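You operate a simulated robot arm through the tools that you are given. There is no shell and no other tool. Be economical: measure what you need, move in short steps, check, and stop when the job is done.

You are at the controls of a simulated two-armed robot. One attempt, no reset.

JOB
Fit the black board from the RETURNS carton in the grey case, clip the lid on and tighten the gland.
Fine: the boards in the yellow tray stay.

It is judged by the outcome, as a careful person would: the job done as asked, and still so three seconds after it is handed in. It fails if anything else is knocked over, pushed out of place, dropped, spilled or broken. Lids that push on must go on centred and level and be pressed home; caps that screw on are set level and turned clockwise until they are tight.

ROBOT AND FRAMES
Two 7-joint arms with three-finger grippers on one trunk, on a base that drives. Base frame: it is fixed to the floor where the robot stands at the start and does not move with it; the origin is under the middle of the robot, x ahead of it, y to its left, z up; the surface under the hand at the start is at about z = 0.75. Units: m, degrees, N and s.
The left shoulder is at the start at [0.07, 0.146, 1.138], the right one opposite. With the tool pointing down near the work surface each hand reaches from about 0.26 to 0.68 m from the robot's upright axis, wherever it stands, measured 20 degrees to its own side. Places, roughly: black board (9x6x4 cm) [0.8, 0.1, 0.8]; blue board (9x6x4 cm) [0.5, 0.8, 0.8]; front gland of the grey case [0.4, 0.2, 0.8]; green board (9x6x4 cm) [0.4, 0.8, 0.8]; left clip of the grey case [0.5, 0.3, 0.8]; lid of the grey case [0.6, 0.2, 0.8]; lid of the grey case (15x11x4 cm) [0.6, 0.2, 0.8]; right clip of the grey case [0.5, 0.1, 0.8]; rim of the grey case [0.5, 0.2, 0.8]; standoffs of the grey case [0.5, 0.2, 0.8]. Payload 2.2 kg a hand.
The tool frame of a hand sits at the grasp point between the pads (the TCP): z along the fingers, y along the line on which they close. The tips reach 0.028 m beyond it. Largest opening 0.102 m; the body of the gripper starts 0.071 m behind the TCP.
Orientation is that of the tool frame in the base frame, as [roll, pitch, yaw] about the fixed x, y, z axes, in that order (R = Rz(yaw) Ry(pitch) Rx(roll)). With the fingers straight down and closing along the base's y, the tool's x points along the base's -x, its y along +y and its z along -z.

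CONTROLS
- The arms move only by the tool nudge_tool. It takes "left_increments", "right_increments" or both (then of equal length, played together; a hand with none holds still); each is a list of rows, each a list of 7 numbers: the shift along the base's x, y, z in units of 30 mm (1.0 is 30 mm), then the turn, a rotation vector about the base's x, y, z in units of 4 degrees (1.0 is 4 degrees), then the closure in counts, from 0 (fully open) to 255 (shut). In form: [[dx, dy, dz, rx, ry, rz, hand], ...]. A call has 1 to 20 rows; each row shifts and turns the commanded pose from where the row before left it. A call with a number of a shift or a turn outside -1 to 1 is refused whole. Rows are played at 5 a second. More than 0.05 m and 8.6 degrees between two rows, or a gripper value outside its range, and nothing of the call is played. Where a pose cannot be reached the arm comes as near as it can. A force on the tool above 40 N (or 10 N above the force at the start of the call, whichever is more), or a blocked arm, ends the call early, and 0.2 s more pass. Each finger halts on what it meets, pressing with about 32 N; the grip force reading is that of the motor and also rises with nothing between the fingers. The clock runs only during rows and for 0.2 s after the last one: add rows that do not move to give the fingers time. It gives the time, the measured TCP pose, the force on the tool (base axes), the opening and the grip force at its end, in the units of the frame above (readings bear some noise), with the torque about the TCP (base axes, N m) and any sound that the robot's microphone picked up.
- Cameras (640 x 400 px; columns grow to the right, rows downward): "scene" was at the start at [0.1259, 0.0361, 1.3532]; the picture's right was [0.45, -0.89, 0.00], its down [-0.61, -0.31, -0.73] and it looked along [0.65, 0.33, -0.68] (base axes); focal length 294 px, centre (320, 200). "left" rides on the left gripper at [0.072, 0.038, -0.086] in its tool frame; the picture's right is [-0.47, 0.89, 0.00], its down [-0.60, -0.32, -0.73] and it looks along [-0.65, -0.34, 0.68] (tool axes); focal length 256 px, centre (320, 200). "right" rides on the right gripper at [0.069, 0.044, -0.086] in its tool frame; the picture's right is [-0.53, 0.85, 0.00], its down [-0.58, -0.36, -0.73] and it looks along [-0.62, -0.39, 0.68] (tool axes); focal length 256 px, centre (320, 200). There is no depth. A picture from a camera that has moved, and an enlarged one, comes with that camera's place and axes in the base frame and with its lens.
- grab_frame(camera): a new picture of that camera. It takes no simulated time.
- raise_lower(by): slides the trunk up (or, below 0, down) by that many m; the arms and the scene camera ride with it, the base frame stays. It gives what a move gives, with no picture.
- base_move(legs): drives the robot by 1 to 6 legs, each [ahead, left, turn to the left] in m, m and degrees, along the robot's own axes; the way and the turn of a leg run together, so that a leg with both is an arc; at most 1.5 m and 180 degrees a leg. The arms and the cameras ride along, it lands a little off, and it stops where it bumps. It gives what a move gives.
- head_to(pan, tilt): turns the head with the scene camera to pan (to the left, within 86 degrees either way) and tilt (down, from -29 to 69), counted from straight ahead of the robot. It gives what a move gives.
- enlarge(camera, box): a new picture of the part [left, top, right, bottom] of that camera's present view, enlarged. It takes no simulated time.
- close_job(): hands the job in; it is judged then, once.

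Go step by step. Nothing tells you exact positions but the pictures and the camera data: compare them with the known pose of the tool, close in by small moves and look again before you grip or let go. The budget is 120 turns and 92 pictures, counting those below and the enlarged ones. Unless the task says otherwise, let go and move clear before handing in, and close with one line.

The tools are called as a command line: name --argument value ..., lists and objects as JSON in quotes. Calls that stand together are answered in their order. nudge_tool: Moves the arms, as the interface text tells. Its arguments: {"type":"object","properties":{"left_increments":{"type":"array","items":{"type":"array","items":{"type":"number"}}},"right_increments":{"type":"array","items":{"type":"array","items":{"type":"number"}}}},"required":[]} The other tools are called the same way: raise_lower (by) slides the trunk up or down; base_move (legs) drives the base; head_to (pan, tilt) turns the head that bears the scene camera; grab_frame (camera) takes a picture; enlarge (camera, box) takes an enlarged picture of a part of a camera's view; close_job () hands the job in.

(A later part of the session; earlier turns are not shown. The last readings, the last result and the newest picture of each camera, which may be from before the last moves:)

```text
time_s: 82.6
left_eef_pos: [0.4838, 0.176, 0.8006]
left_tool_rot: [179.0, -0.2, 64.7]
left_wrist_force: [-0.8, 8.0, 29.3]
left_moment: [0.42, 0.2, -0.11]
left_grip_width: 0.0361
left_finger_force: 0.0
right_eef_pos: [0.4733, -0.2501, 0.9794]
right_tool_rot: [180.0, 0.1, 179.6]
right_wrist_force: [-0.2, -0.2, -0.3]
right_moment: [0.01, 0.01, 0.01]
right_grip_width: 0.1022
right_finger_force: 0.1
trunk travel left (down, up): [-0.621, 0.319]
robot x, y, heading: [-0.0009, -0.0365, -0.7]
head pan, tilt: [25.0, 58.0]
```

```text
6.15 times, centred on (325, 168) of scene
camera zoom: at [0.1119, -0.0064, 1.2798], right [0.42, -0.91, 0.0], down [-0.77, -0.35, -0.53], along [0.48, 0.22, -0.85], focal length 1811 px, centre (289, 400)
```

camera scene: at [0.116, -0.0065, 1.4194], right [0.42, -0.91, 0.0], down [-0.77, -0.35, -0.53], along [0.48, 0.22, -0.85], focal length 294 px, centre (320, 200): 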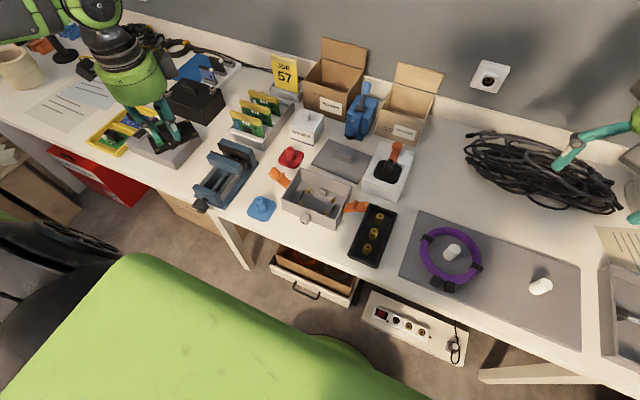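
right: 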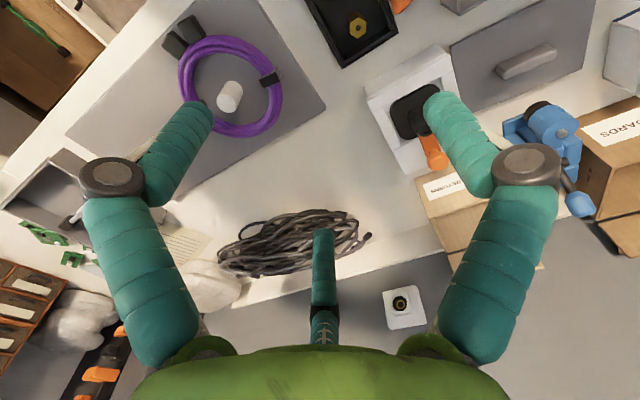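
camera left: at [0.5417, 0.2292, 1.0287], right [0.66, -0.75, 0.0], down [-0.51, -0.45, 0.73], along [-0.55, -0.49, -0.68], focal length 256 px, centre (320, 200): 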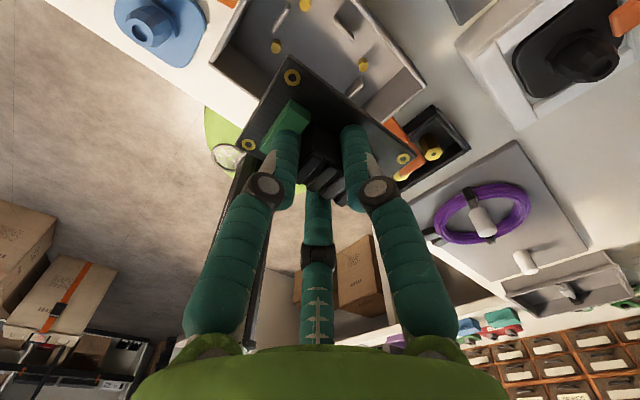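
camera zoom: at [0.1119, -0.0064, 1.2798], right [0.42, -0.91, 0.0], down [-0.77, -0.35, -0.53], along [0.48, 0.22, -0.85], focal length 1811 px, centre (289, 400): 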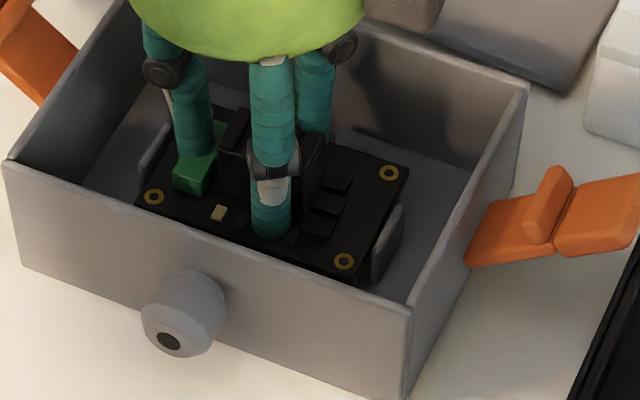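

The tips still press on the board with about 29 N; I'll lift straight up gently.

nudge_tool --left_increments '[[0, 0, 0.15, 0, 0, 0, 165], [0, 0, 0.3, 0, 0, 0, 165], [0, 0, 0.5, 0, 0, 0, 165], [0, 0, 0.5, 0, 0, 0, 165]]'

raise_lower --by 0.1

enlarge --camera "left" --box '[190, 0, 450, 160]'

enlarge --camera "scene" --box '[270, 135, 370, 215]'

```text
time_s: 83.6
left_eef_pos: [0.483, 0.175, 0.8413]
left_tool_rot: [179.5, 0.1, 64.7]
left_wrist_force: [0.2, 1.1, 0.1]
left_moment: [-0.02, 0.0, -0.02]
left_grip_width: 0.0359
left_finger_force: 0.0
right_eef_pos: [0.4763, -0.2508, 0.9773]
right_tool_rot: [-180.0, 0.0, 179.6]
right_wrist_force: [-0.4, 1.4, -0.1]
right_moment: [0.01, -0.01, 0.02]
right_grip_width: 0.1021
right_finger_force: 0.1
trunk travel left (down, up): [-0.621, 0.319]
robot x, y, heading: [-0.0, -0.0314, -0.4]
head pan, tilt: [25.0, 58.0]
```

```text
time_s: 84.9
left_eef_pos: [0.4835, 0.1763, 0.9403]
left_tool_rot: [179.5, 0.1, 64.7]
left_wrist_force: [0.2, 0.5, -0.1]
left_moment: [0.02, 0.0, -0.02]
left_grip_width: 0.036
left_finger_force: 0.0
right_eef_pos: [0.4766, -0.2513, 1.0778]
right_tool_rot: [-180.0, 0.0, 179.6]
right_wrist_force: [0.1, -0.3, -0.3]
right_moment: [0.02, 0.03, 0.02]
right_grip_width: 0.102
right_finger_force: 0.0
trunk travel left (down, up): [-0.721, 0.219]
robot x, y, heading: [0.0031, -0.0319, -0.5]
head pan, tilt: [25.0, 58.0]
```

```text
2.46 times, centred on (320, 80) of left
camera zoom: at [0.547, 0.2252, 1.0271], right [0.6, -0.8, 0.01], down [-0.55, -0.41, 0.73], along [-0.58, -0.44, -0.68], focal length 630 px, centre (320, 495)
```

zoom: 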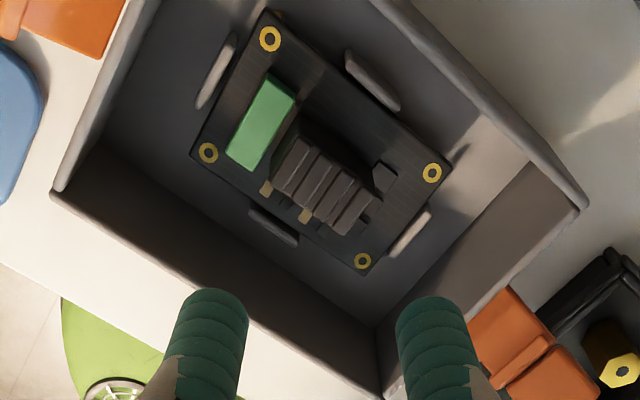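

```text
5.00 times, centred on (320, 175) of scene
camera zoom: at [0.1161, -0.0063, 1.3793], right [0.42, -0.91, 0.0], down [-0.77, -0.35, -0.53], along [0.48, 0.22, -0.85], focal length 1471 px, centre (320, 325)
```

zoom: 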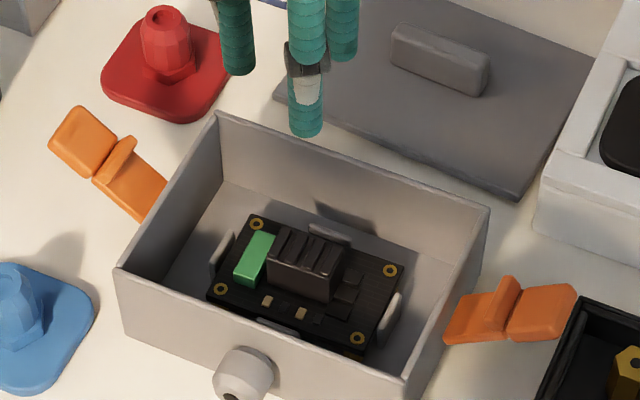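

The board sits level on its standoffs inside the four ribs. Next is the lid: centre ≈ (0.641–0.646, 0.163), handle thin along x. I'll drive 8 cm ahead and bring the hand over the lid at yaw 90.

base_move --legs '[[0.08, 0, 0.4]]'

nudge_tool --left_increments '[[0.37, -0.06, 0, 0.1, 0, 0.9, 60], [0.37, -0.06, 0, 0, 0, 0.9, 60], [0.37, -0.06, 0, 0, 0, 0.9, 60], [0.37, -0.06, 0, 0, 0, 0.9, 60], [0.37, -0.06, 0, 0, 0, 0.9, 60], [0.37, -0.06, 0, 0, 0, 0.9, 60], [0.37, -0.06, 0, 0, 0, 0.9, 60]]'

grab_frame --camera "left"

```text
time_s: 86.0
left_eef_pos: [0.5581, 0.1782, 0.9424]
left_tool_rot: [179.4, 0.0, 65.0]
left_wrist_force: [-0.4, 0.2, 0.6]
left_moment: [-0.01, -0.01, 0.0]
left_grip_width: 0.0362
left_finger_force: 0.1
right_eef_pos: [0.5547, -0.2496, 1.0782]
right_tool_rot: [179.9, 0.1, -179.9]
right_wrist_force: [-0.1, -0.4, -0.1]
right_moment: [0.0, -0.03, -0.03]
right_grip_width: 0.102
right_finger_force: 0.1
trunk travel left (down, up): [-0.721, 0.219]
robot x, y, heading: [0.0808, -0.0353, 0.1]
head pan, tilt: [25.0, 58.0]
```

```text
time_s: 87.5
left_eef_pos: [0.6154, 0.1819, 0.9539]
left_tool_rot: [179.6, -0.3, 90.3]
left_wrist_force: [-0.2, -0.2, -0.6]
left_moment: [-0.02, 0.0, -0.02]
left_grip_width: 0.0779
left_finger_force: 0.1
left hand out of reach, approached as far as the arm can: row 4, 5, 6, 7
right_eef_pos: [0.5552, -0.2483, 1.0772]
right_tool_rot: [180.0, 0.0, 180.0]
right_wrist_force: [-0.6, 0.1, -0.9]
right_moment: [0.02, 0.01, -0.02]
right_grip_width: 0.1019
right_finger_force: 0.1
trunk travel left (down, up): [-0.721, 0.219]
robot x, y, heading: [0.0783, -0.034, 0.1]
head pan, tilt: [25.0, 58.0]
```

```text
35 pictures are left
camera left: at [0.6508, 0.2549, 1.0402], right [0.89, -0.46, 0.0], down [-0.32, -0.61, 0.73], along [-0.33, -0.65, -0.69], focal length 256 px, centre (320, 200)
```

left: 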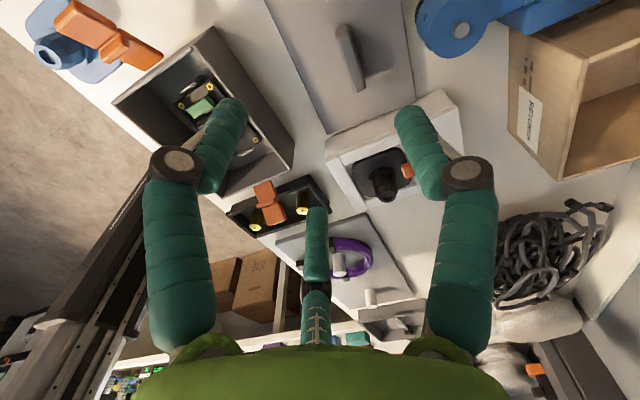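

Reach is short here; I'll shift the base to the right so the lid lies on the left hand's own side, then bring the hand over the lid.

base_move --legs '[[0, -0.13, 0]]'

nudge_tool --left_increments '[[0.17, 0.76, -0.1, 0.1, 0.1, 0, 60], [0.17, 0.76, -0.1, 0, 0, 0, 60], [0.17, 0.76, -0.1, 0, 0, 0, 60], [0.17, 0.76, -0.1, 0, 0, 0, 60], [0.17, 0.76, -0.1, 0, 0, 0, 60], [0, 0, 0, 0, 0, 0, 60]]'

grab_frame --camera "left"

```text
time_s: 88.8
left_eef_pos: [0.6158, 0.0515, 0.9532]
left_tool_rot: [179.6, -0.2, 90.2]
left_wrist_force: [0.6, 0.3, 1.1]
left_moment: [-0.01, 0.02, 0.0]
left_grip_width: 0.0783
left_finger_force: 0.0
right_eef_pos: [0.5552, -0.3789, 1.0781]
right_tool_rot: [-179.9, 0.0, 179.9]
right_wrist_force: [-0.4, -0.1, 0.2]
right_moment: [-0.05, 0.03, -0.02]
right_grip_width: 0.102
right_finger_force: 0.2
trunk travel left (down, up): [-0.721, 0.219]
robot x, y, heading: [0.0769, -0.1622, -0.0]
head pan, tilt: [25.0, 58.0]
```

```text
time_s: 90.2
left_eef_pos: [0.6408, 0.1628, 0.9386]
left_tool_rot: [179.9, -0.7, 90.2]
left_wrist_force: [0.9, -0.1, 0.7]
left_moment: [0.0, 0.02, 0.01]
left_grip_width: 0.078
left_finger_force: 0.1
right_eef_pos: [0.5535, -0.3797, 1.0784]
right_tool_rot: [-179.9, 0.1, 179.9]
right_wrist_force: [0.6, 0.0, -0.8]
right_moment: [-0.01, 0.0, -0.02]
right_grip_width: 0.1022
right_finger_force: 0.1
trunk travel left (down, up): [-0.721, 0.219]
robot x, y, heading: [0.0792, -0.1662, -0.1]
head pan, tilt: [25.0, 58.0]
```

```text
34 pictures are left
camera left: at [0.6766, 0.2356, 1.0264], right [0.89, -0.46, -0.01], down [-0.32, -0.61, 0.72], along [-0.34, -0.64, -0.69], focal length 256 px, centre (320, 200)
```

left: 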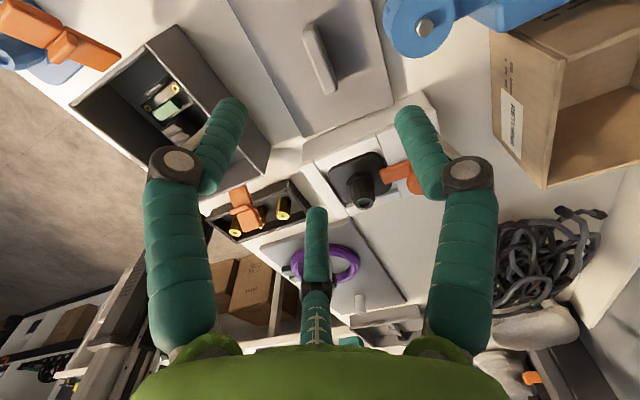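

enlarge --camera "left" --box '[210, 0, 420, 140]'

```text
2.86 times, centred on (315, 70) of left
camera zoom: at [0.6766, 0.2356, 1.0264], right [0.89, -0.46, -0.01], down [-0.32, -0.61, 0.72], along [-0.34, -0.64, -0.69], focal length 731 px, centre (334, 571)
```

zoom: 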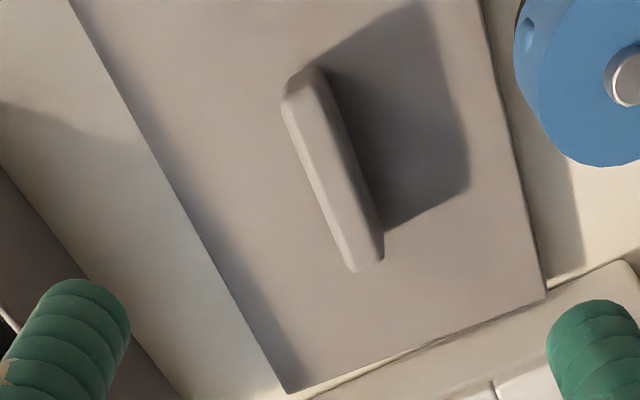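

The lid is at (0.638, 0.164), yawed about −4.6°. I align the hand to it and lower by the trunk.

nudge_tool --left_increments '[[-0.05, 0.02, 0, -0.17, 0, -0.6, 120], [-0.05, 0.02, 0, 0, 0, -0.55, 120], [0, 0, 0, 0, 0, 0, 120]]'

raise_lower --by -0.11

grab_frame --camera "left"

```text
time_s: 91.0
left_eef_pos: [0.6374, 0.1664, 0.9397]
left_tool_rot: [180.0, 0.0, 85.6]
left_wrist_force: [0.5, -0.5, 0.5]
left_moment: [-0.01, -0.02, 0.05]
left_grip_width: 0.0537
left_finger_force: 0.1
right_eef_pos: [0.5548, -0.3801, 1.0772]
right_tool_rot: [180.0, -0.1, 179.8]
right_wrist_force: [0.4, 0.0, 0.1]
right_moment: [-0.01, -0.06, -0.01]
right_grip_width: 0.102
right_finger_force: 0.0
trunk travel left (down, up): [-0.721, 0.219]
robot x, y, heading: [0.0815, -0.1652, -0.1]
head pan, tilt: [25.0, 58.0]
```

```text
time_s: 92.5
left_eef_pos: [0.637, 0.1657, 0.8289]
left_tool_rot: [-179.9, 0.0, 85.6]
left_wrist_force: [0.5, -0.4, -0.6]
left_moment: [-0.01, 0.03, -0.01]
left_grip_width: 0.0539
left_finger_force: 0.2
right_eef_pos: [0.5536, -0.3793, 0.9676]
right_tool_rot: [180.0, 0.1, 179.9]
right_wrist_force: [0.7, -0.3, 0.2]
right_moment: [-0.02, 0.02, 0.02]
right_grip_width: 0.1022
right_finger_force: 0.1
trunk travel left (down, up): [-0.611, 0.329]
robot x, y, heading: [0.0814, -0.1619, -0.3]
head pan, tilt: [25.0, 58.0]
```

```text
32 pictures are left
camera left: at [0.6792, 0.2356, 0.9153], right [0.85, -0.53, 0.0], down [-0.36, -0.58, 0.73], along [-0.39, -0.62, -0.68], focal length 256 px, centre (320, 200)
```

left: 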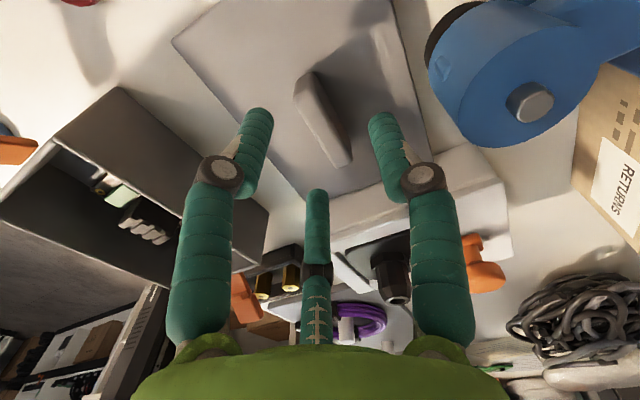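

The handle lies between the fingers. I'll lower 36 mm and close.

nudge_tool --left_increments '[[0.08, 0.05, 0, 0, 0, 0, 120], [0, 0, 0, 0, 0, 0, 120]]'

raise_lower --by -0.035

nudge_tool --left_increments '[[0, 0, 0, 0, 0, 0, 170], [0, 0, 0, 0, 0, 0, 220], [0, 0, 0, 0, 0, 0, 255], [0, 0, 0, 0, 0, 0, 255]]'

```text
time_s: 93.1
left_eef_pos: [0.639, 0.1688, 0.8294]
left_tool_rot: [179.9, 0.0, 85.5]
left_wrist_force: [-0.7, 0.8, 0.3]
left_moment: [0.01, 0.0, 0.01]
left_grip_width: 0.054
left_finger_force: 0.1
right_eef_pos: [0.5542, -0.3798, 0.968]
right_tool_rot: [-180.0, 0.0, 179.9]
right_wrist_force: [0.6, 0.5, 0.3]
right_moment: [-0.04, 0.01, -0.01]
right_grip_width: 0.1018
right_finger_force: 0.1
trunk travel left (down, up): [-0.611, 0.329]
robot x, y, heading: [0.0782, -0.1649, -0.3]
head pan, tilt: [25.0, 58.0]
```

```text
time_s: 93.8
left_eef_pos: [0.6393, 0.1678, 0.7947]
left_tool_rot: [180.0, 0.0, 85.5]
left_wrist_force: [0.1, -0.4, -0.3]
left_moment: [-0.01, -0.02, 0.0]
left_grip_width: 0.0538
left_finger_force: 0.0
right_eef_pos: [0.5547, -0.3795, 0.9328]
right_tool_rot: [-179.9, 0.0, 179.9]
right_wrist_force: [0.9, 0.3, -0.2]
right_moment: [-0.03, -0.03, 0.03]
right_grip_width: 0.1018
right_finger_force: 0.0
trunk travel left (down, up): [-0.576, 0.364]
robot x, y, heading: [0.0767, -0.1606, 0.3]
head pan, tilt: [25.0, 58.0]
```

```text
time_s: 94.8
left_eef_pos: [0.6394, 0.168, 0.7937]
left_tool_rot: [-179.9, -0.1, 85.5]
left_wrist_force: [0.0, -0.6, 0.1]
left_moment: [-0.02, -0.02, 0.01]
left_grip_width: 0.0217
left_finger_force: 31.4
right_eef_pos: [0.5546, -0.3803, 0.9328]
right_tool_rot: [-180.0, 0.1, 180.0]
right_wrist_force: [-0.1, 1.0, -1.1]
right_moment: [-0.01, 0.03, 0.02]
right_grip_width: 0.1022
right_finger_force: 0.0
trunk travel left (down, up): [-0.576, 0.364]
robot x, y, heading: [0.0798, -0.166, -0.1]
head pan, tilt: [25.0, 58.0]
```

Gripped at 22 mm. I'll lift with the trunk and look at how the lid hangs.

raise_lower --by 0.15

grab_frame --camera "left"

grab_frame --camera "scene"

```text
time_s: 96.6
left_eef_pos: [0.641, 0.1682, 0.9429]
left_tool_rot: [-179.8, 0.0, 85.6]
left_wrist_force: [0.7, -0.1, -1.2]
left_moment: [0.03, 0.04, 0.04]
left_grip_width: 0.0216
left_finger_force: 31.9
right_eef_pos: [0.5554, -0.3799, 1.0817]
right_tool_rot: [-179.9, -0.1, 179.9]
right_wrist_force: [1.0, 0.1, 0.8]
right_moment: [0.0, 0.0, -0.01]
right_grip_width: 0.1017
right_finger_force: 0.1
trunk travel left (down, up): [-0.726, 0.214]
robot x, y, heading: [0.0789, -0.1628, -0.2]
head pan, tilt: [25.0, 58.0]
```

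```text
31 pictures are left
camera left: at [0.683, 0.2376, 1.0293], right [0.85, -0.53, 0.0], down [-0.36, -0.58, 0.73], along [-0.39, -0.62, -0.68], focal length 256 px, centre (320, 200)
```

left: 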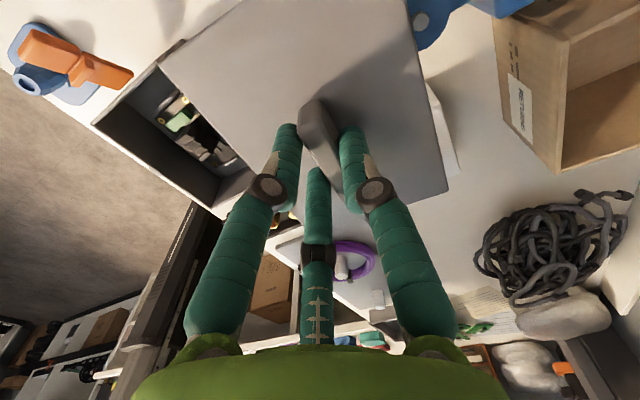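

```text
30 pictures are left
camera scene: at [0.1949, -0.1364, 1.3841], right [0.42, -0.91, 0.0], down [-0.77, -0.36, -0.53], along [0.48, 0.22, -0.85], focal length 294 px, centre (320, 200)
```

scene: 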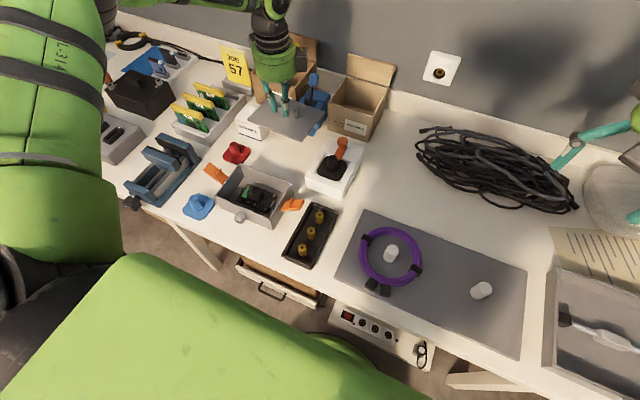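

The lid hangs level, yawed about −5°. I carry it over the case, turning +5.3°.

nudge_tool --left_increments '[[-0.93, 0.05, 0, 0, 0, 0.22, 255], [-0.93, 0.05, 0, 0, 0, 0.22, 255], [-0.93, 0.05, 0, 0, 0, 0.22, 255], [-0.93, 0.05, 0, 0, 0, 0.22, 255], [-0.93, 0.05, 0, 0, 0, 0.22, 255], [-0.93, 0.05, 0, 0, 0, 0.22, 255], [0, 0, 0, 0, 0, 0, 255]]'

raise_lower --by -0.05

grab_frame --camera "left"

enlarge --camera "scene" --box '[190, 100, 330, 230]'

```text
time_s: 98.2
left_eef_pos: [0.4726, 0.1785, 0.9433]
left_tool_rot: [-180.0, 0.0, 90.9]
left_wrist_force: [0.0, 0.3, -0.5]
left_moment: [-0.01, 0.03, -0.02]
left_grip_width: 0.0215
left_finger_force: 31.8
right_eef_pos: [0.5555, -0.3804, 1.0824]
right_tool_rot: [-180.0, 0.0, 179.9]
right_wrist_force: [0.8, 0.1, -0.4]
right_moment: [0.0, 0.03, 0.01]
right_grip_width: 0.102
right_finger_force: 0.1
trunk travel left (down, up): [-0.726, 0.214]
robot x, y, heading: [0.083, -0.1647, -0.3]
head pan, tilt: [25.0, 58.0]
```

```text
time_s: 99.1
left_eef_pos: [0.4721, 0.1784, 0.8927]
left_tool_rot: [-180.0, 0.0, 90.9]
left_wrist_force: [0.7, -0.9, -0.7]
left_moment: [-0.02, 0.02, 0.04]
left_grip_width: 0.0217
left_finger_force: 32.0
right_eef_pos: [0.5548, -0.3796, 1.0337]
right_tool_rot: [180.0, -0.1, 179.9]
right_wrist_force: [-0.6, 0.2, -0.4]
right_moment: [0.0, -0.03, 0.01]
right_grip_width: 0.102
right_finger_force: 0.1
trunk travel left (down, up): [-0.676, 0.264]
robot x, y, heading: [0.0806, -0.1625, -0.2]
head pan, tilt: [25.0, 58.0]
```

```text
29 pictures are left
camera left: at [0.5081, 0.2518, 0.9795], right [0.89, -0.45, 0.0], down [-0.31, -0.61, 0.73], along [-0.33, -0.65, -0.68], focal length 256 px, centre (320, 200)
```

left: 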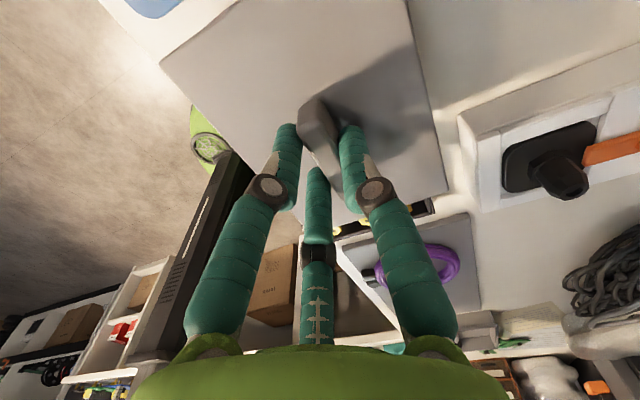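

```text
3.08 times, centred on (260, 165) of scene
camera zoom: at [0.193, -0.1366, 1.3343], right [0.42, -0.91, 0.0], down [-0.77, -0.36, -0.53], along [0.48, 0.22, -0.85], focal length 905 px, centre (505, 308)
```

zoom: 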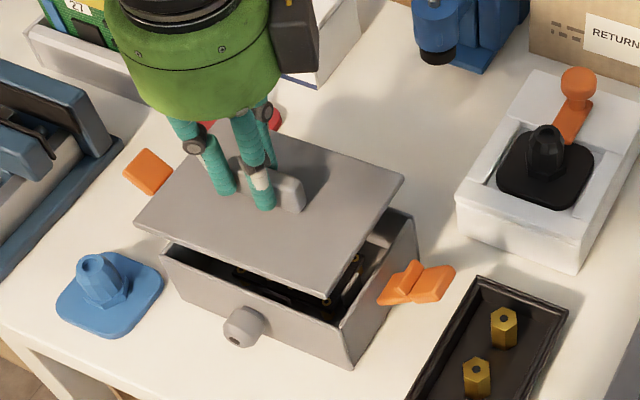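

The lid needs to go roughly +4 mm in x. I'll shift, lower to about 1 cm above the rim, and look again.

nudge_tool --left_increments '[[0.14, -0.04, 0, 0, 0, 0, 255], [0, 0, 0, 0, 0, 0, 255]]'

raise_lower --by -0.025

enlarge --camera "scene" --box '[210, 120, 310, 220]'

grab_frame --camera "left"

```text
time_s: 99.7
left_eef_pos: [0.4773, 0.177, 0.8932]
left_tool_rot: [-179.9, 0.0, 90.9]
left_wrist_force: [0.8, 0.3, -0.4]
left_moment: [0.0, 0.02, -0.02]
left_grip_width: 0.0216
left_finger_force: 31.9
right_eef_pos: [0.5543, -0.3801, 1.0332]
right_tool_rot: [-179.9, 0.0, -180.0]
right_wrist_force: [0.2, -0.3, 0.3]
right_moment: [-0.01, -0.02, -0.02]
right_grip_width: 0.1018
right_finger_force: 0.0
trunk travel left (down, up): [-0.676, 0.264]
robot x, y, heading: [0.0774, -0.1658, -0.0]
head pan, tilt: [25.0, 58.0]
```

```text
time_s: 100.4
left_eef_pos: [0.4777, 0.1786, 0.8692]
left_tool_rot: [-180.0, 0.0, 90.8]
left_wrist_force: [0.8, -0.4, -0.4]
left_moment: [0.0, 0.01, 0.0]
left_grip_width: 0.0215
left_finger_force: 32.3
right_eef_pos: [0.5547, -0.38, 1.0069]
right_tool_rot: [179.9, 0.0, 179.8]
right_wrist_force: [0.2, -0.7, -0.4]
right_moment: [0.01, 0.0, 0.0]
right_grip_width: 0.102
right_finger_force: 0.1
trunk travel left (down, up): [-0.651, 0.289]
robot x, y, heading: [0.0774, -0.164, -0.2]
head pan, tilt: [25.0, 58.0]
```

```text
4.00 times, centred on (260, 170) of scene
camera zoom: at [0.1931, -0.1366, 1.3093], right [0.42, -0.91, 0.0], down [-0.77, -0.36, -0.53], along [0.48, 0.22, -0.85], focal length 1177 px, centre (560, 320)
```

zoom: 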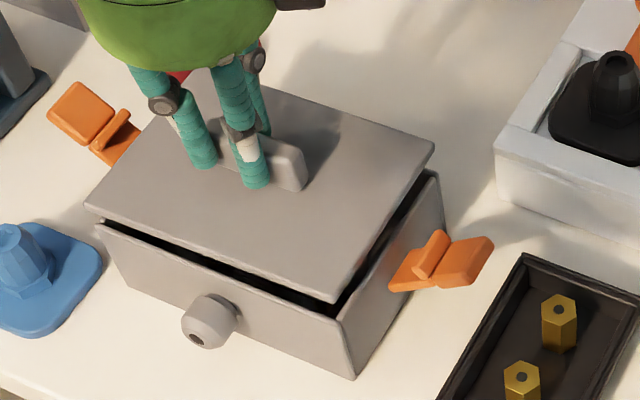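

```text
26 pictures are left
camera left: at [0.5125, 0.2508, 0.9543], right [0.89, -0.45, 0.0], down [-0.31, -0.61, 0.73], along [-0.33, -0.65, -0.68], focal length 256 px, centre (320, 200)
```

left: 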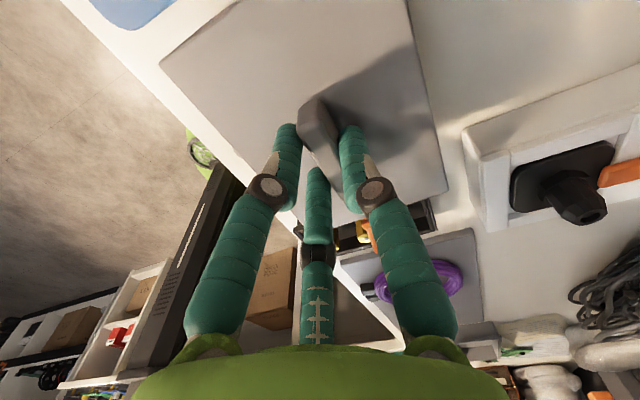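

The lid is aligned with the rim within about 1–2 mm according to both cameras. I'll lower it until contact.

nudge_tool --left_increments '[[-0.03, 0, -0.1, 0, 0, 0.08, 255], [0, 0, -0.15, 0, 0, 0, 255], [0, 0, -0.1, 0, 0, 0, 255], [0, 0, 0, 0, 0, 0, 255]]'

enlarge --camera "scene" --box '[210, 120, 310, 220]'

```text
time_s: 101.4
left_eef_pos: [0.4759, 0.1761, 0.8572]
left_tool_rot: [180.0, 0.0, 91.1]
left_wrist_force: [0.4, -3.9, -1.8]
left_moment: [-0.22, -0.01, -0.21]
left_grip_width: 0.0217
left_finger_force: 32.0
right_eef_pos: [0.5543, -0.3803, 1.0072]
right_tool_rot: [-180.0, 0.0, 179.9]
right_wrist_force: [-0.2, 0.4, -1.0]
right_moment: [0.02, 0.01, -0.01]
right_grip_width: 0.102
right_finger_force: 0.1
trunk travel left (down, up): [-0.651, 0.289]
robot x, y, heading: [0.0821, -0.1618, -0.1]
head pan, tilt: [25.0, 58.0]
```

```text
4.00 times, centred on (260, 170) of scene
camera zoom: at [0.1935, -0.1373, 1.3093], right [0.42, -0.91, 0.0], down [-0.77, -0.36, -0.53], along [0.48, 0.22, -0.85], focal length 1177 px, centre (560, 320)
```

zoom: 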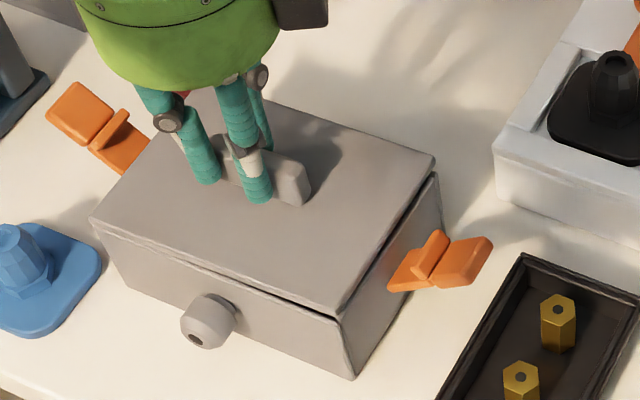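

Almost home, with a gap of roughly 3 mm and good alignment. I'll keep pressing down gently.

nudge_tool --left_increments '[[0, 0, -0.08, 0, 0, 0, 255], [0, 0, -0.08, 0, 0, 0, 255], [0, 0, -0.08, 0, 0, 0, 255], [0, 0, -0.08, 0, 0, 0, 255], [0, 0, 0, 0, 0, 0, 255]]'

enlarge --camera "scene" --box '[210, 120, 310, 220]'

```text
time_s: 102.6
left_eef_pos: [0.4759, 0.1767, 0.8516]
left_tool_rot: [179.6, -0.1, 91.1]
left_wrist_force: [-0.2, 4.9, 33.9]
left_moment: [0.1, -0.15, -0.24]
left_grip_width: 0.0218
left_finger_force: 32.3
right_eef_pos: [0.5513, -0.3818, 1.0077]
right_tool_rot: [179.9, 0.2, 179.9]
right_wrist_force: [-0.6, 1.1, 0.6]
right_moment: [0.0, -0.03, 0.02]
right_grip_width: 0.102
right_finger_force: 0.1
trunk travel left (down, up): [-0.651, 0.289]
robot x, y, heading: [0.0788, -0.1676, -0.0]
head pan, tilt: [25.0, 58.0]
```

```text
4.00 times, centred on (260, 170) of scene
camera zoom: at [0.1896, -0.1389, 1.3098], right [0.42, -0.91, 0.0], down [-0.77, -0.36, -0.53], along [0.48, 0.22, -0.85], focal length 1177 px, centre (560, 320)
```

zoom: 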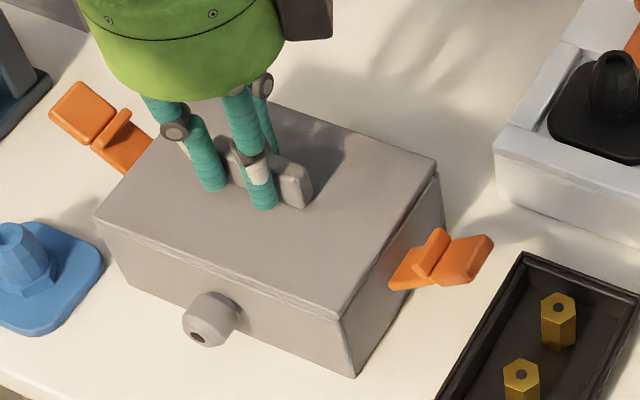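

The lid sits flush all round (34 N push, z 0.8516). I'll release and raise the hand.

nudge_tool --left_increments '[[0, 0, 0.08, 0, 0, 0, 255], [0, 0, 0.05, 0, 0, 0, 200], [0, 0, 0, 0, 0, 0, 140], [0, 0, 0, 0, 0, 0, 140], [0, 0, 0.5, 0, 0, 0, 140], [0, 0, 1, 0, 0, 0, 140], [0, 0, 1, 0, 0, 0, 140]]'

enlarge --camera "scene" --box '[200, 140, 320, 220]'

grab_frame --camera "left"

```text
time_s: 104.2
left_eef_pos: [0.475, 0.1773, 0.9274]
left_tool_rot: [180.0, 0.0, 91.2]
left_wrist_force: [0.0, -0.1, 0.8]
left_moment: [-0.01, -0.02, 0.0]
left_grip_width: 0.0461
left_finger_force: 0.1
right_eef_pos: [0.5533, -0.3813, 1.0075]
right_tool_rot: [180.0, 0.0, 179.9]
right_wrist_force: [0.5, 0.4, 0.3]
right_moment: [-0.01, -0.02, 0.04]
right_grip_width: 0.1021
right_finger_force: 0.0
trunk travel left (down, up): [-0.651, 0.289]
robot x, y, heading: [0.0774, -0.1652, -0.2]
head pan, tilt: [25.0, 58.0]
```

```text
5.00 times, centred on (260, 180) of scene
camera zoom: at [0.1927, -0.1369, 1.3093], right [0.42, -0.91, 0.0], down [-0.77, -0.36, -0.53], along [0.48, 0.22, -0.85], focal length 1471 px, centre (620, 300)
```

zoom: 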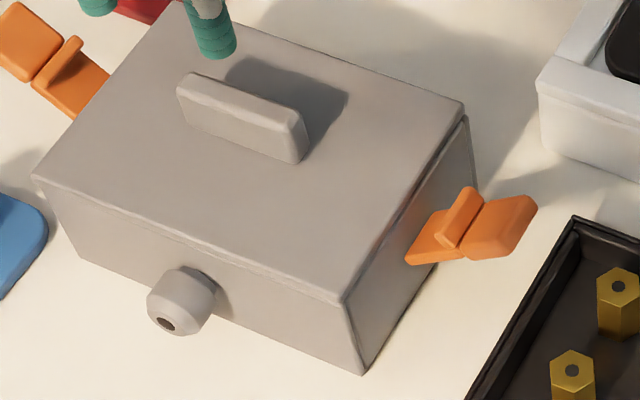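

```text
22 pictures are left
camera left: at [0.5104, 0.2515, 1.0131], right [0.89, -0.45, 0.0], down [-0.3, -0.61, 0.73], along [-0.33, -0.65, -0.68], focal length 256 px, centre (320, 200)
```

left: 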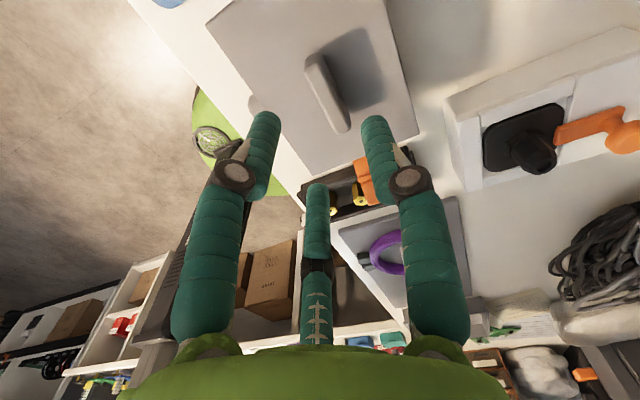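

The lid sits flush. Next come the clips: each is hinged on the side wall (z ≈ 0.776) and points outward and up at about 36°. I plan to push both up and in simultaneously with closed fingers from both sides so the case doesn't slide. First I centre the base and turn the right hand.

base_move --legs '[[0, 0.25, 0]]'

nudge_tool --left_increments '[[0, 0, 0, 0, 0, 0, 255], [0, 0, 0, 0, 0, 0, 255], [0, 0, 0, 0, 0, 0, 255], [0, 0, 0, 0, 0, 0, 255], [0, 0, 0, 0, 0, 0, 255], [0, 0, 0, 0, 0, 0, 255], [0, 0, 0, 0, 0, 0, 255], [0, 0, 0, 0, 0, 0, 255], [0, 0, 0, 0, 0, 0, 255], [0, 0, 0, 0, 0, 0, 255], [0, 0, 0, 0, 0, 0, 255], [0, 0, 0, 0, 0, 0, 255], [0, 0, 0, 0, 0, 0, 255], [0, 0, 0, 0, 0, 0, 255], [0, 0, 0, 0, 0, 0, 255], [0, 0, 0, 0, 0, 0, 255], [0, 0, 0, 0, 0, 0, 255], [0, 0, 0, 0, 0, 0, 255], [0, 0, 0, 0, 0, 0, 255], [0, 0, 0, 0, 0, 0, 255]]' --right_increments '[[-0.12, 0, 0, 0, 0, 1, 255], [-0.12, 0, 0, 0, 0, 1, 255], [-0.12, 0, 0, 0, 0, 1, 255], [-0.12, 0, 0, 0, 0, 1, 255], [-0.12, 0, 0, 0, 0, 1, 255], [-0.12, 0, 0, 0, 0, 1, 255], [-0.12, 0, 0, 0, 0, 1, 255], [-0.12, 0, 0, 0, 0, 1, 255], [-0.12, 0, 0, 0, 0, 1, 255], [-0.12, 0, 0, 0, 0, 1, 255], [-0.12, 0, 0, 0, 0, 1, 255], [-0.12, 0, 0, 0, 0, 1, 255], [-0.12, 0, 0, 0, 0, 1, 255], [-0.12, 0, 0, 0, 0, 1, 255], [-0.12, 0, 0, 0, 0, 1, 255], [-0.12, 0, 0, 0, 0, 1, 255], [-0.12, 0, 0, 0, 0, 1, 255], [-0.12, 0, 0, 0, 0, 1, 255], [-0.12, 0, 0, 0, 0, 1, 255], [-0.12, 0, 0, 0, 0, 1, 255]]'

```text
time_s: 106.0
left_eef_pos: [0.4763, 0.4271, 0.9273]
left_tool_rot: [179.9, -0.2, 91.2]
left_wrist_force: [1.0, 0.2, -1.0]
left_moment: [-0.03, 0.0, 0.01]
left_grip_width: 0.0462
left_finger_force: 0.0
right_eef_pos: [0.5554, -0.1318, 1.0068]
right_tool_rot: [-180.0, -0.1, 180.0]
right_wrist_force: [0.1, 0.5, 0.7]
right_moment: [-0.01, -0.02, -0.01]
right_grip_width: 0.1017
right_finger_force: 0.0
trunk travel left (down, up): [-0.651, 0.289]
robot x, y, heading: [0.0809, 0.084, -0.1]
head pan, tilt: [25.0, 58.0]
```

```text
time_s: 110.2
left_eef_pos: [0.4774, 0.4261, 0.9263]
left_tool_rot: [180.0, -0.1, 91.3]
left_wrist_force: [-0.3, 0.0, 0.3]
left_moment: [-0.01, 0.02, -0.03]
left_grip_width: 0.0022
left_finger_force: 31.5
right_eef_pos: [0.5038, -0.1319, 1.0083]
right_tool_rot: [179.8, 0.1, -124.7]
right_wrist_force: [0.3, 0.3, -1.0]
right_moment: [0.03, 0.01, 0.03]
right_grip_width: 0.0019
right_finger_force: 31.5
right hand out of reach, approached as far as the arm can: row 15, 16, 17, 18, 19, 20
trunk travel left (down, up): [-0.651, 0.289]
robot x, y, heading: [0.0798, 0.0839, -0.0]
head pan, tilt: [25.0, 58.0]
```

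nudge_tool --right_increments '[[0, 0.8, -0.2, 0, 0, 0, 255], [0, 0.8, -0.2, 0, 0, 0, 255], [-0.2, 0.8, -0.4, 0, 0, 0, 255], [-0.2, 0.8, -0.8, 0, 0, 0, 255], [-0.2, 0.4, -0.8, 0, 0, 0, 255], [0, 0, -0.8, 0, 0, 0, 255]]' --left_increments '[[0, -0.6, 0, 0, 0, 0, 255], [0, -0.6, 0, 0, 0, 0, 255], [0, -0.6, 0, 0, 0, 0, 255], [0, -0.6, 0, 0, 0, 0, 255], [0, -0.5, 0, 0, 0, 0, 255], [0, 0, 0, 0, 0, 0, 255]]'

enlarge --camera "scene" --box '[200, 80, 520, 280]'

```text
time_s: 111.7
left_eef_pos: [0.4759, 0.34, 0.9269]
left_tool_rot: [179.9, 0.0, 91.2]
left_wrist_force: [-0.2, 0.4, 0.2]
left_moment: [0.02, 0.01, -0.01]
left_grip_width: 0.0025
left_finger_force: 30.9
right_eef_pos: [0.4856, -0.0205, 0.9105]
right_tool_rot: [179.9, 0.1, -124.6]
right_wrist_force: [0.5, -0.1, 0.4]
right_moment: [0.0, 0.02, 0.0]
right_grip_width: 0.002
right_finger_force: 31.5
trunk travel left (down, up): [-0.651, 0.289]
robot x, y, heading: [0.078, 0.0812, -0.1]
head pan, tilt: [25.0, 58.0]
```

```text
2.00 times, centred on (360, 180) of scene
camera zoom: at [0.194, 0.1118, 1.3093], right [0.42, -0.91, 0.0], down [-0.77, -0.36, -0.53], along [0.48, 0.22, -0.85], focal length 588 px, centre (240, 240)
```

zoom: 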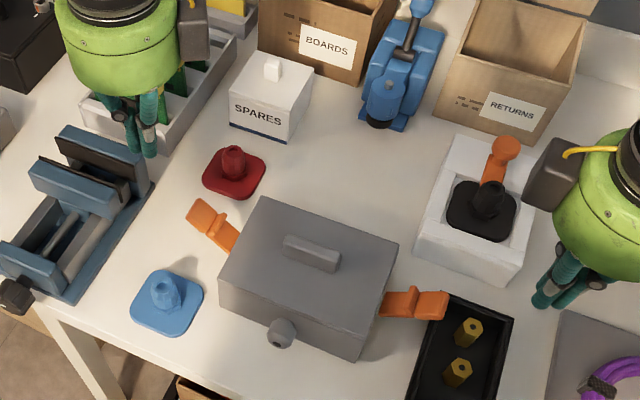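

Both clips' outer ends are at about z = 0.82 (y ≈ 0.041 and 0.297). I'll lower both hands outside them to z ≈ 0.84, tips at 0.812, above the tray.

nudge_tool --right_increments '[[-0.1, 0, -0.78, 0, 0, 0, 255], [0, 0.2, -0.78, 0, 0, 0, 255], [0, 0.2, -0.78, 0, 0, 0, 255], [0, 0, 0, 0, 0, 0, 255]]' --left_increments '[[0.1, -0.1, -0.97, 0, 0, 0, 255], [0.05, -0.1, -0.97, 0, 0, 0, 255], [0, -0.1, -0.97, 0, 0, 0, 255], [0, 0, 0, 0, 0, 0, 255]]'

enlarge --camera "scene" --box '[260, 130, 460, 255]'

```text
time_s: 112.7
left_eef_pos: [0.4821, 0.3297, 0.8396]
left_tool_rot: [-180.0, 0.0, 91.2]
left_wrist_force: [0.3, 0.3, 0.2]
left_moment: [0.02, -0.04, 0.0]
left_grip_width: 0.0021
left_finger_force: 31.5
right_eef_pos: [0.4845, -0.012, 0.8401]
right_tool_rot: [179.9, 0.1, -124.7]
right_wrist_force: [0.2, 0.2, 0.9]
right_moment: [-0.02, 0.04, 0.02]
right_grip_width: 0.002
right_finger_force: 31.8
trunk travel left (down, up): [-0.651, 0.289]
robot x, y, heading: [0.0795, 0.0891, -0.2]
head pan, tilt: [25.0, 58.0]
```

```text
3.20 times, centred on (360, 192) of scene
camera zoom: at [0.1933, 0.1118, 1.3094], right [0.42, -0.91, 0.0], down [-0.77, -0.36, -0.53], along [0.48, 0.22, -0.85], focal length 942 px, centre (192, 224)
```

zoom: 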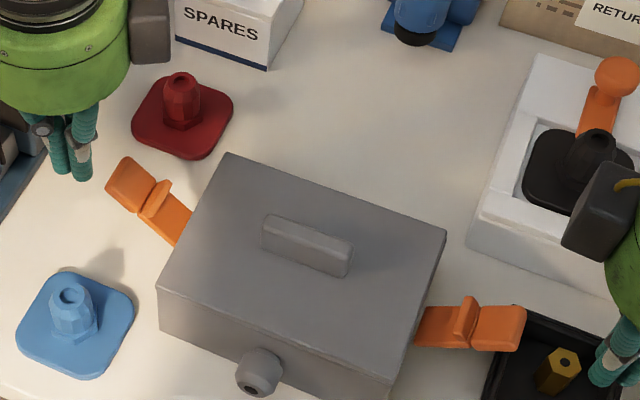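

Good placement. I'll adjust x slightly and push both clips inward together.

nudge_tool --left_increments '[[0.3, -0.2, 0, 0, 0, 0, 255], [0, -0.25, 0, 0, 0, 0, 255], [0, -0.25, 0, 0, 0, 0, 255], [0, -0.15, 0, 0, 0, 0, 255], [0, -0.15, 0, 0, 0, 0, 255], [0, -0.15, 0, 0, 0, 0, 255], [0, -0.15, 0, 0, 0, 0, 255], [0, -0.15, 0, 0, 0, 0, 255], [0, -0.15, 0, 0, 0, 0, 255]]' --right_increments '[[0.13, 0.35, 0, 0, 0, 0, 255], [0, 0.4, 0, 0, 0, 0, 255], [0, 0.4, 0, 0, 0, 0, 255], [0, 0.15, 0, 0, 0, 0, 255], [0, 0.15, 0, 0, 0, 0, 255], [0, 0.15, 0, 0, 0, 0, 255], [0, 0.15, 0, 0, 0, 0, 255], [0, 0.15, 0, 0, 0, 0, 255], [0, 0.15, 0, 0, 0, 0, 255]]'

enlarge --camera "scene" --box '[260, 130, 460, 255]'

```text
time_s: 114.7
left_eef_pos: [0.4896, 0.2818, 0.8404]
left_tool_rot: [180.0, 0.0, 91.1]
left_wrist_force: [0.2, 0.1, -0.2]
left_moment: [0.0, 0.01, 0.04]
left_grip_width: 0.0019
left_finger_force: 31.6
right_eef_pos: [0.4874, 0.0477, 0.842]
right_tool_rot: [179.7, -0.1, -124.7]
right_wrist_force: [-0.5, -0.6, 1.0]
right_moment: [-0.01, 0.0, -0.02]
right_grip_width: 0.0022
right_finger_force: 30.9
trunk travel left (down, up): [-0.651, 0.289]
robot x, y, heading: [0.074, 0.0874, -0.1]
head pan, tilt: [25.0, 58.0]
```

```text
3.20 times, centred on (360, 192) of scene
camera zoom: at [0.1939, 0.1118, 1.3093], right [0.42, -0.91, 0.0], down [-0.77, -0.36, -0.53], along [0.48, 0.22, -0.85], focal length 942 px, centre (192, 224)
```

zoom: 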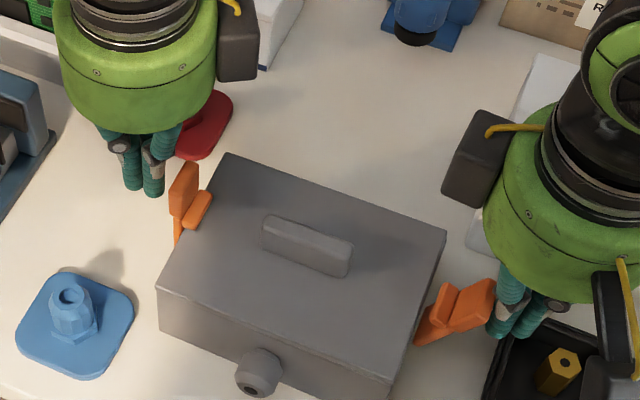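

Both clips are rotating up freely. I'll keep pushing.

nudge_tool --left_increments '[[0, -0.15, 0, 0, 0, 0, 255], [0, -0.15, 0, 0, 0, 0, 255], [0, -0.15, 0, 0, 0, 0, 255], [0, -0.15, 0, 0, 0, 0, 255], [0, -0.12, 0, 0, 0, 0, 255], [0, -0.12, 0, 0, 0, 0, 255], [0, -0.12, 0, 0, 0, 0, 255]]' --right_increments '[[0, 0.15, 0, 0, 0, 0, 255], [0, 0.15, 0, 0, 0, 0, 255], [0, 0.15, 0, 0, 0, 0, 255], [0, 0.15, 0, 0, 0, 0, 255], [0, 0.15, 0, 0, 0, 0, 255], [0, 0.15, 0, 0, 0, 0, 255], [0, 0.12, 0, 0, 0, 0, 255]]'

enlarge --camera "scene" --box '[260, 130, 460, 255]'

```text
time_s: 115.9
left_eef_pos: [0.4896, 0.2719, 0.8393]
left_tool_rot: [-179.9, -1.3, 91.5]
left_wrist_force: [-2.6, 21.2, 10.1]
left_moment: [-0.45, 0.01, -0.21]
left_grip_width: 0.0019
left_finger_force: 31.7
right_eef_pos: [0.4866, 0.0712, 0.8427]
right_tool_rot: [-179.7, -0.3, -124.6]
right_wrist_force: [-0.3, -0.3, 0.1]
right_moment: [0.02, 0.01, -0.04]
right_grip_width: 0.0021
right_finger_force: 31.6
trunk travel left (down, up): [-0.651, 0.289]
robot x, y, heading: [0.0793, 0.0832, -0.0]
head pan, tilt: [25.0, 58.0]
stopped in row 6 (left hand): the force on the tool passed its limit at 44 N (the readings are from after the stop); the commanded pose is now the measured one
```

```text
3.20 times, centred on (360, 192) of scene
camera zoom: at [0.1923, 0.1148, 1.3094], right [0.42, -0.91, 0.0], down [-0.77, -0.36, -0.53], along [0.48, 0.22, -0.85], focal length 942 px, centre (192, 224)
```

zoom: 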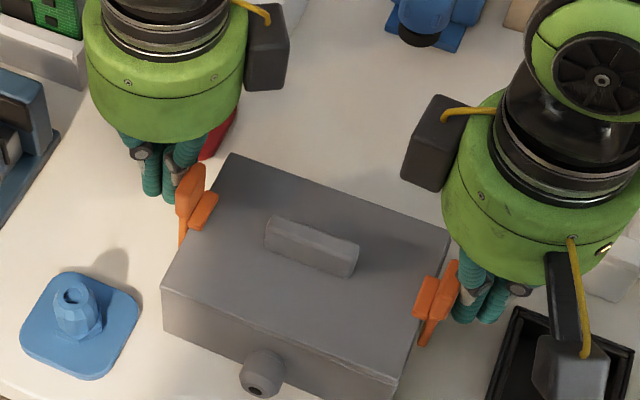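

Both clips are upright; the left resists at 44 N (hook meeting the lid edge) and the right isn't pressed yet. Left holds as backing while I press the right one in.

nudge_tool --right_increments '[[0, 0.12, 0, 0, 0, 0, 255], [0, 0.12, 0, 0, 0, 0, 255], [0, 0.12, 0, 0, 0, 0, 255], [0, 0.12, 0, 0, 0, 0, 255], [0, 0.12, 0, 0, 0, 0, 255], [0, 0.12, 0, 0, 0, 0, 255]]'

enlarge --camera "scene" --box '[290, 150, 430, 245]'

```text
time_s: 116.8
left_eef_pos: [0.4895, 0.2724, 0.8397]
left_tool_rot: [180.0, -2.0, 91.6]
left_wrist_force: [-1.9, 11.8, 7.4]
left_moment: [-0.31, 0.04, -0.1]
left_grip_width: 0.002
left_finger_force: 31.7
right_eef_pos: [0.4884, 0.0729, 0.8427]
right_tool_rot: [-179.3, -1.3, -125.0]
right_wrist_force: [-1.8, -12.7, 6.0]
right_moment: [0.2, 0.03, 0.09]
right_grip_width: 0.0022
right_finger_force: 31.3
trunk travel left (down, up): [-0.651, 0.289]
robot x, y, heading: [0.0816, 0.0837, 0.0]
head pan, tilt: [25.0, 58.0]
stopped in row 4 (right hand): the force on the tool passed its limit at 42 N (the readings are from after the stop); the commanded pose is now the measured one
```

```text
4.21 times, centred on (360, 198) of scene
camera zoom: at [0.1915, 0.1121, 1.3095], right [0.42, -0.91, 0.0], down [-0.77, -0.36, -0.53], along [0.48, 0.22, -0.85], focal length 1239 px, centre (152, 210)
```

zoom: 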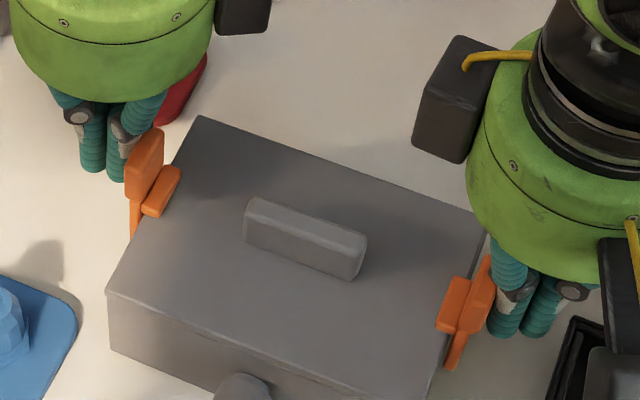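

Both hooks lie over the lid's edge, at symmetric positions. I'll back both hands off and check that the clips hold.

nudge_tool --left_increments '[[0, 0.4, 0, 0, 0, 0, 255], [0, 0.5, 0, 0, 0, 0, 255], [0, 0.5, 0, 0, 0, 0, 255]]' --right_increments '[[0, -0.4, 0, 0, 0, 0, 255], [0, -0.5, 0, 0, 0, 0, 255], [0, -0.5, 0, 0, 0, 0, 255]]'

enlarge --camera "scene" --box '[290, 150, 430, 245]'

```text
time_s: 117.6
left_eef_pos: [0.4908, 0.3135, 0.8393]
left_tool_rot: [-179.9, -1.7, 91.5]
left_wrist_force: [0.5, 0.4, -0.4]
left_moment: [0.0, 0.02, 0.03]
left_grip_width: 0.0022
left_finger_force: 31.1
right_eef_pos: [0.4877, 0.034, 0.8397]
right_tool_rot: [-179.4, -1.2, -124.9]
right_wrist_force: [0.6, -0.1, 0.7]
right_moment: [0.01, -0.02, 0.02]
right_grip_width: 0.0019
right_finger_force: 31.2
trunk travel left (down, up): [-0.651, 0.289]
robot x, y, heading: [0.079, 0.0896, -0.2]
head pan, tilt: [25.0, 58.0]
```

```text
4.21 times, centred on (360, 198) of scene
camera zoom: at [0.1939, 0.112, 1.3093], right [0.42, -0.91, 0.0], down [-0.77, -0.36, -0.53], along [0.48, 0.22, -0.85], focal length 1239 px, centre (152, 210)
```

zoom: 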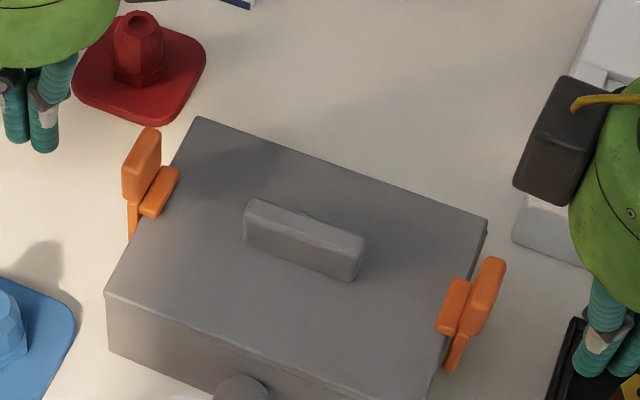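

The clips stay upright. I'll zoom on each hook to judge whether it's latched.

enlarge --camera "scene" --box '[312, 172, 344, 204]'

enlarge --camera "scene" --box '[384, 202, 416, 234]'

```text
12.50 times, centred on (328, 188) of scene
camera zoom: at [0.1939, 0.112, 1.3093], right [0.42, -0.91, 0.0], down [-0.77, -0.36, -0.53], along [0.48, 0.22, -0.85], focal length 3678 px, centre (220, 350)
```

zoom: 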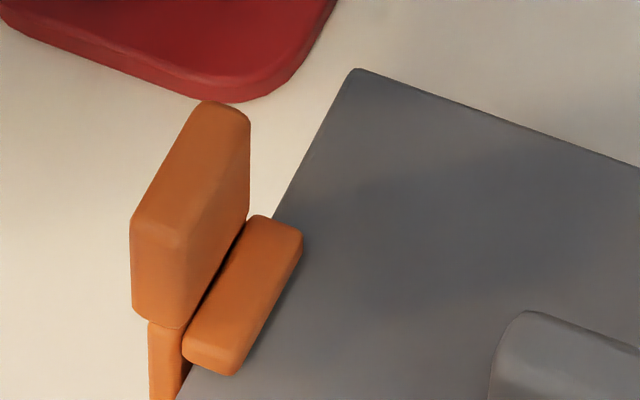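

```text
12.50 times, centred on (400, 218) of scene
camera zoom: at [0.1939, 0.112, 1.3093], right [0.42, -0.91, 0.0], down [-0.77, -0.36, -0.53], along [0.48, 0.22, -0.85], focal length 3678 px, centre (-680, -25)
```

zoom: 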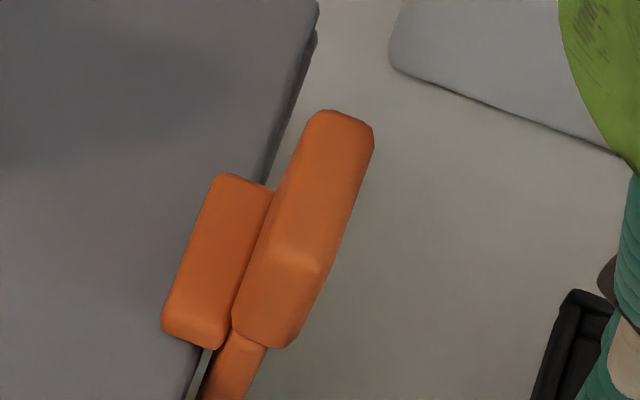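

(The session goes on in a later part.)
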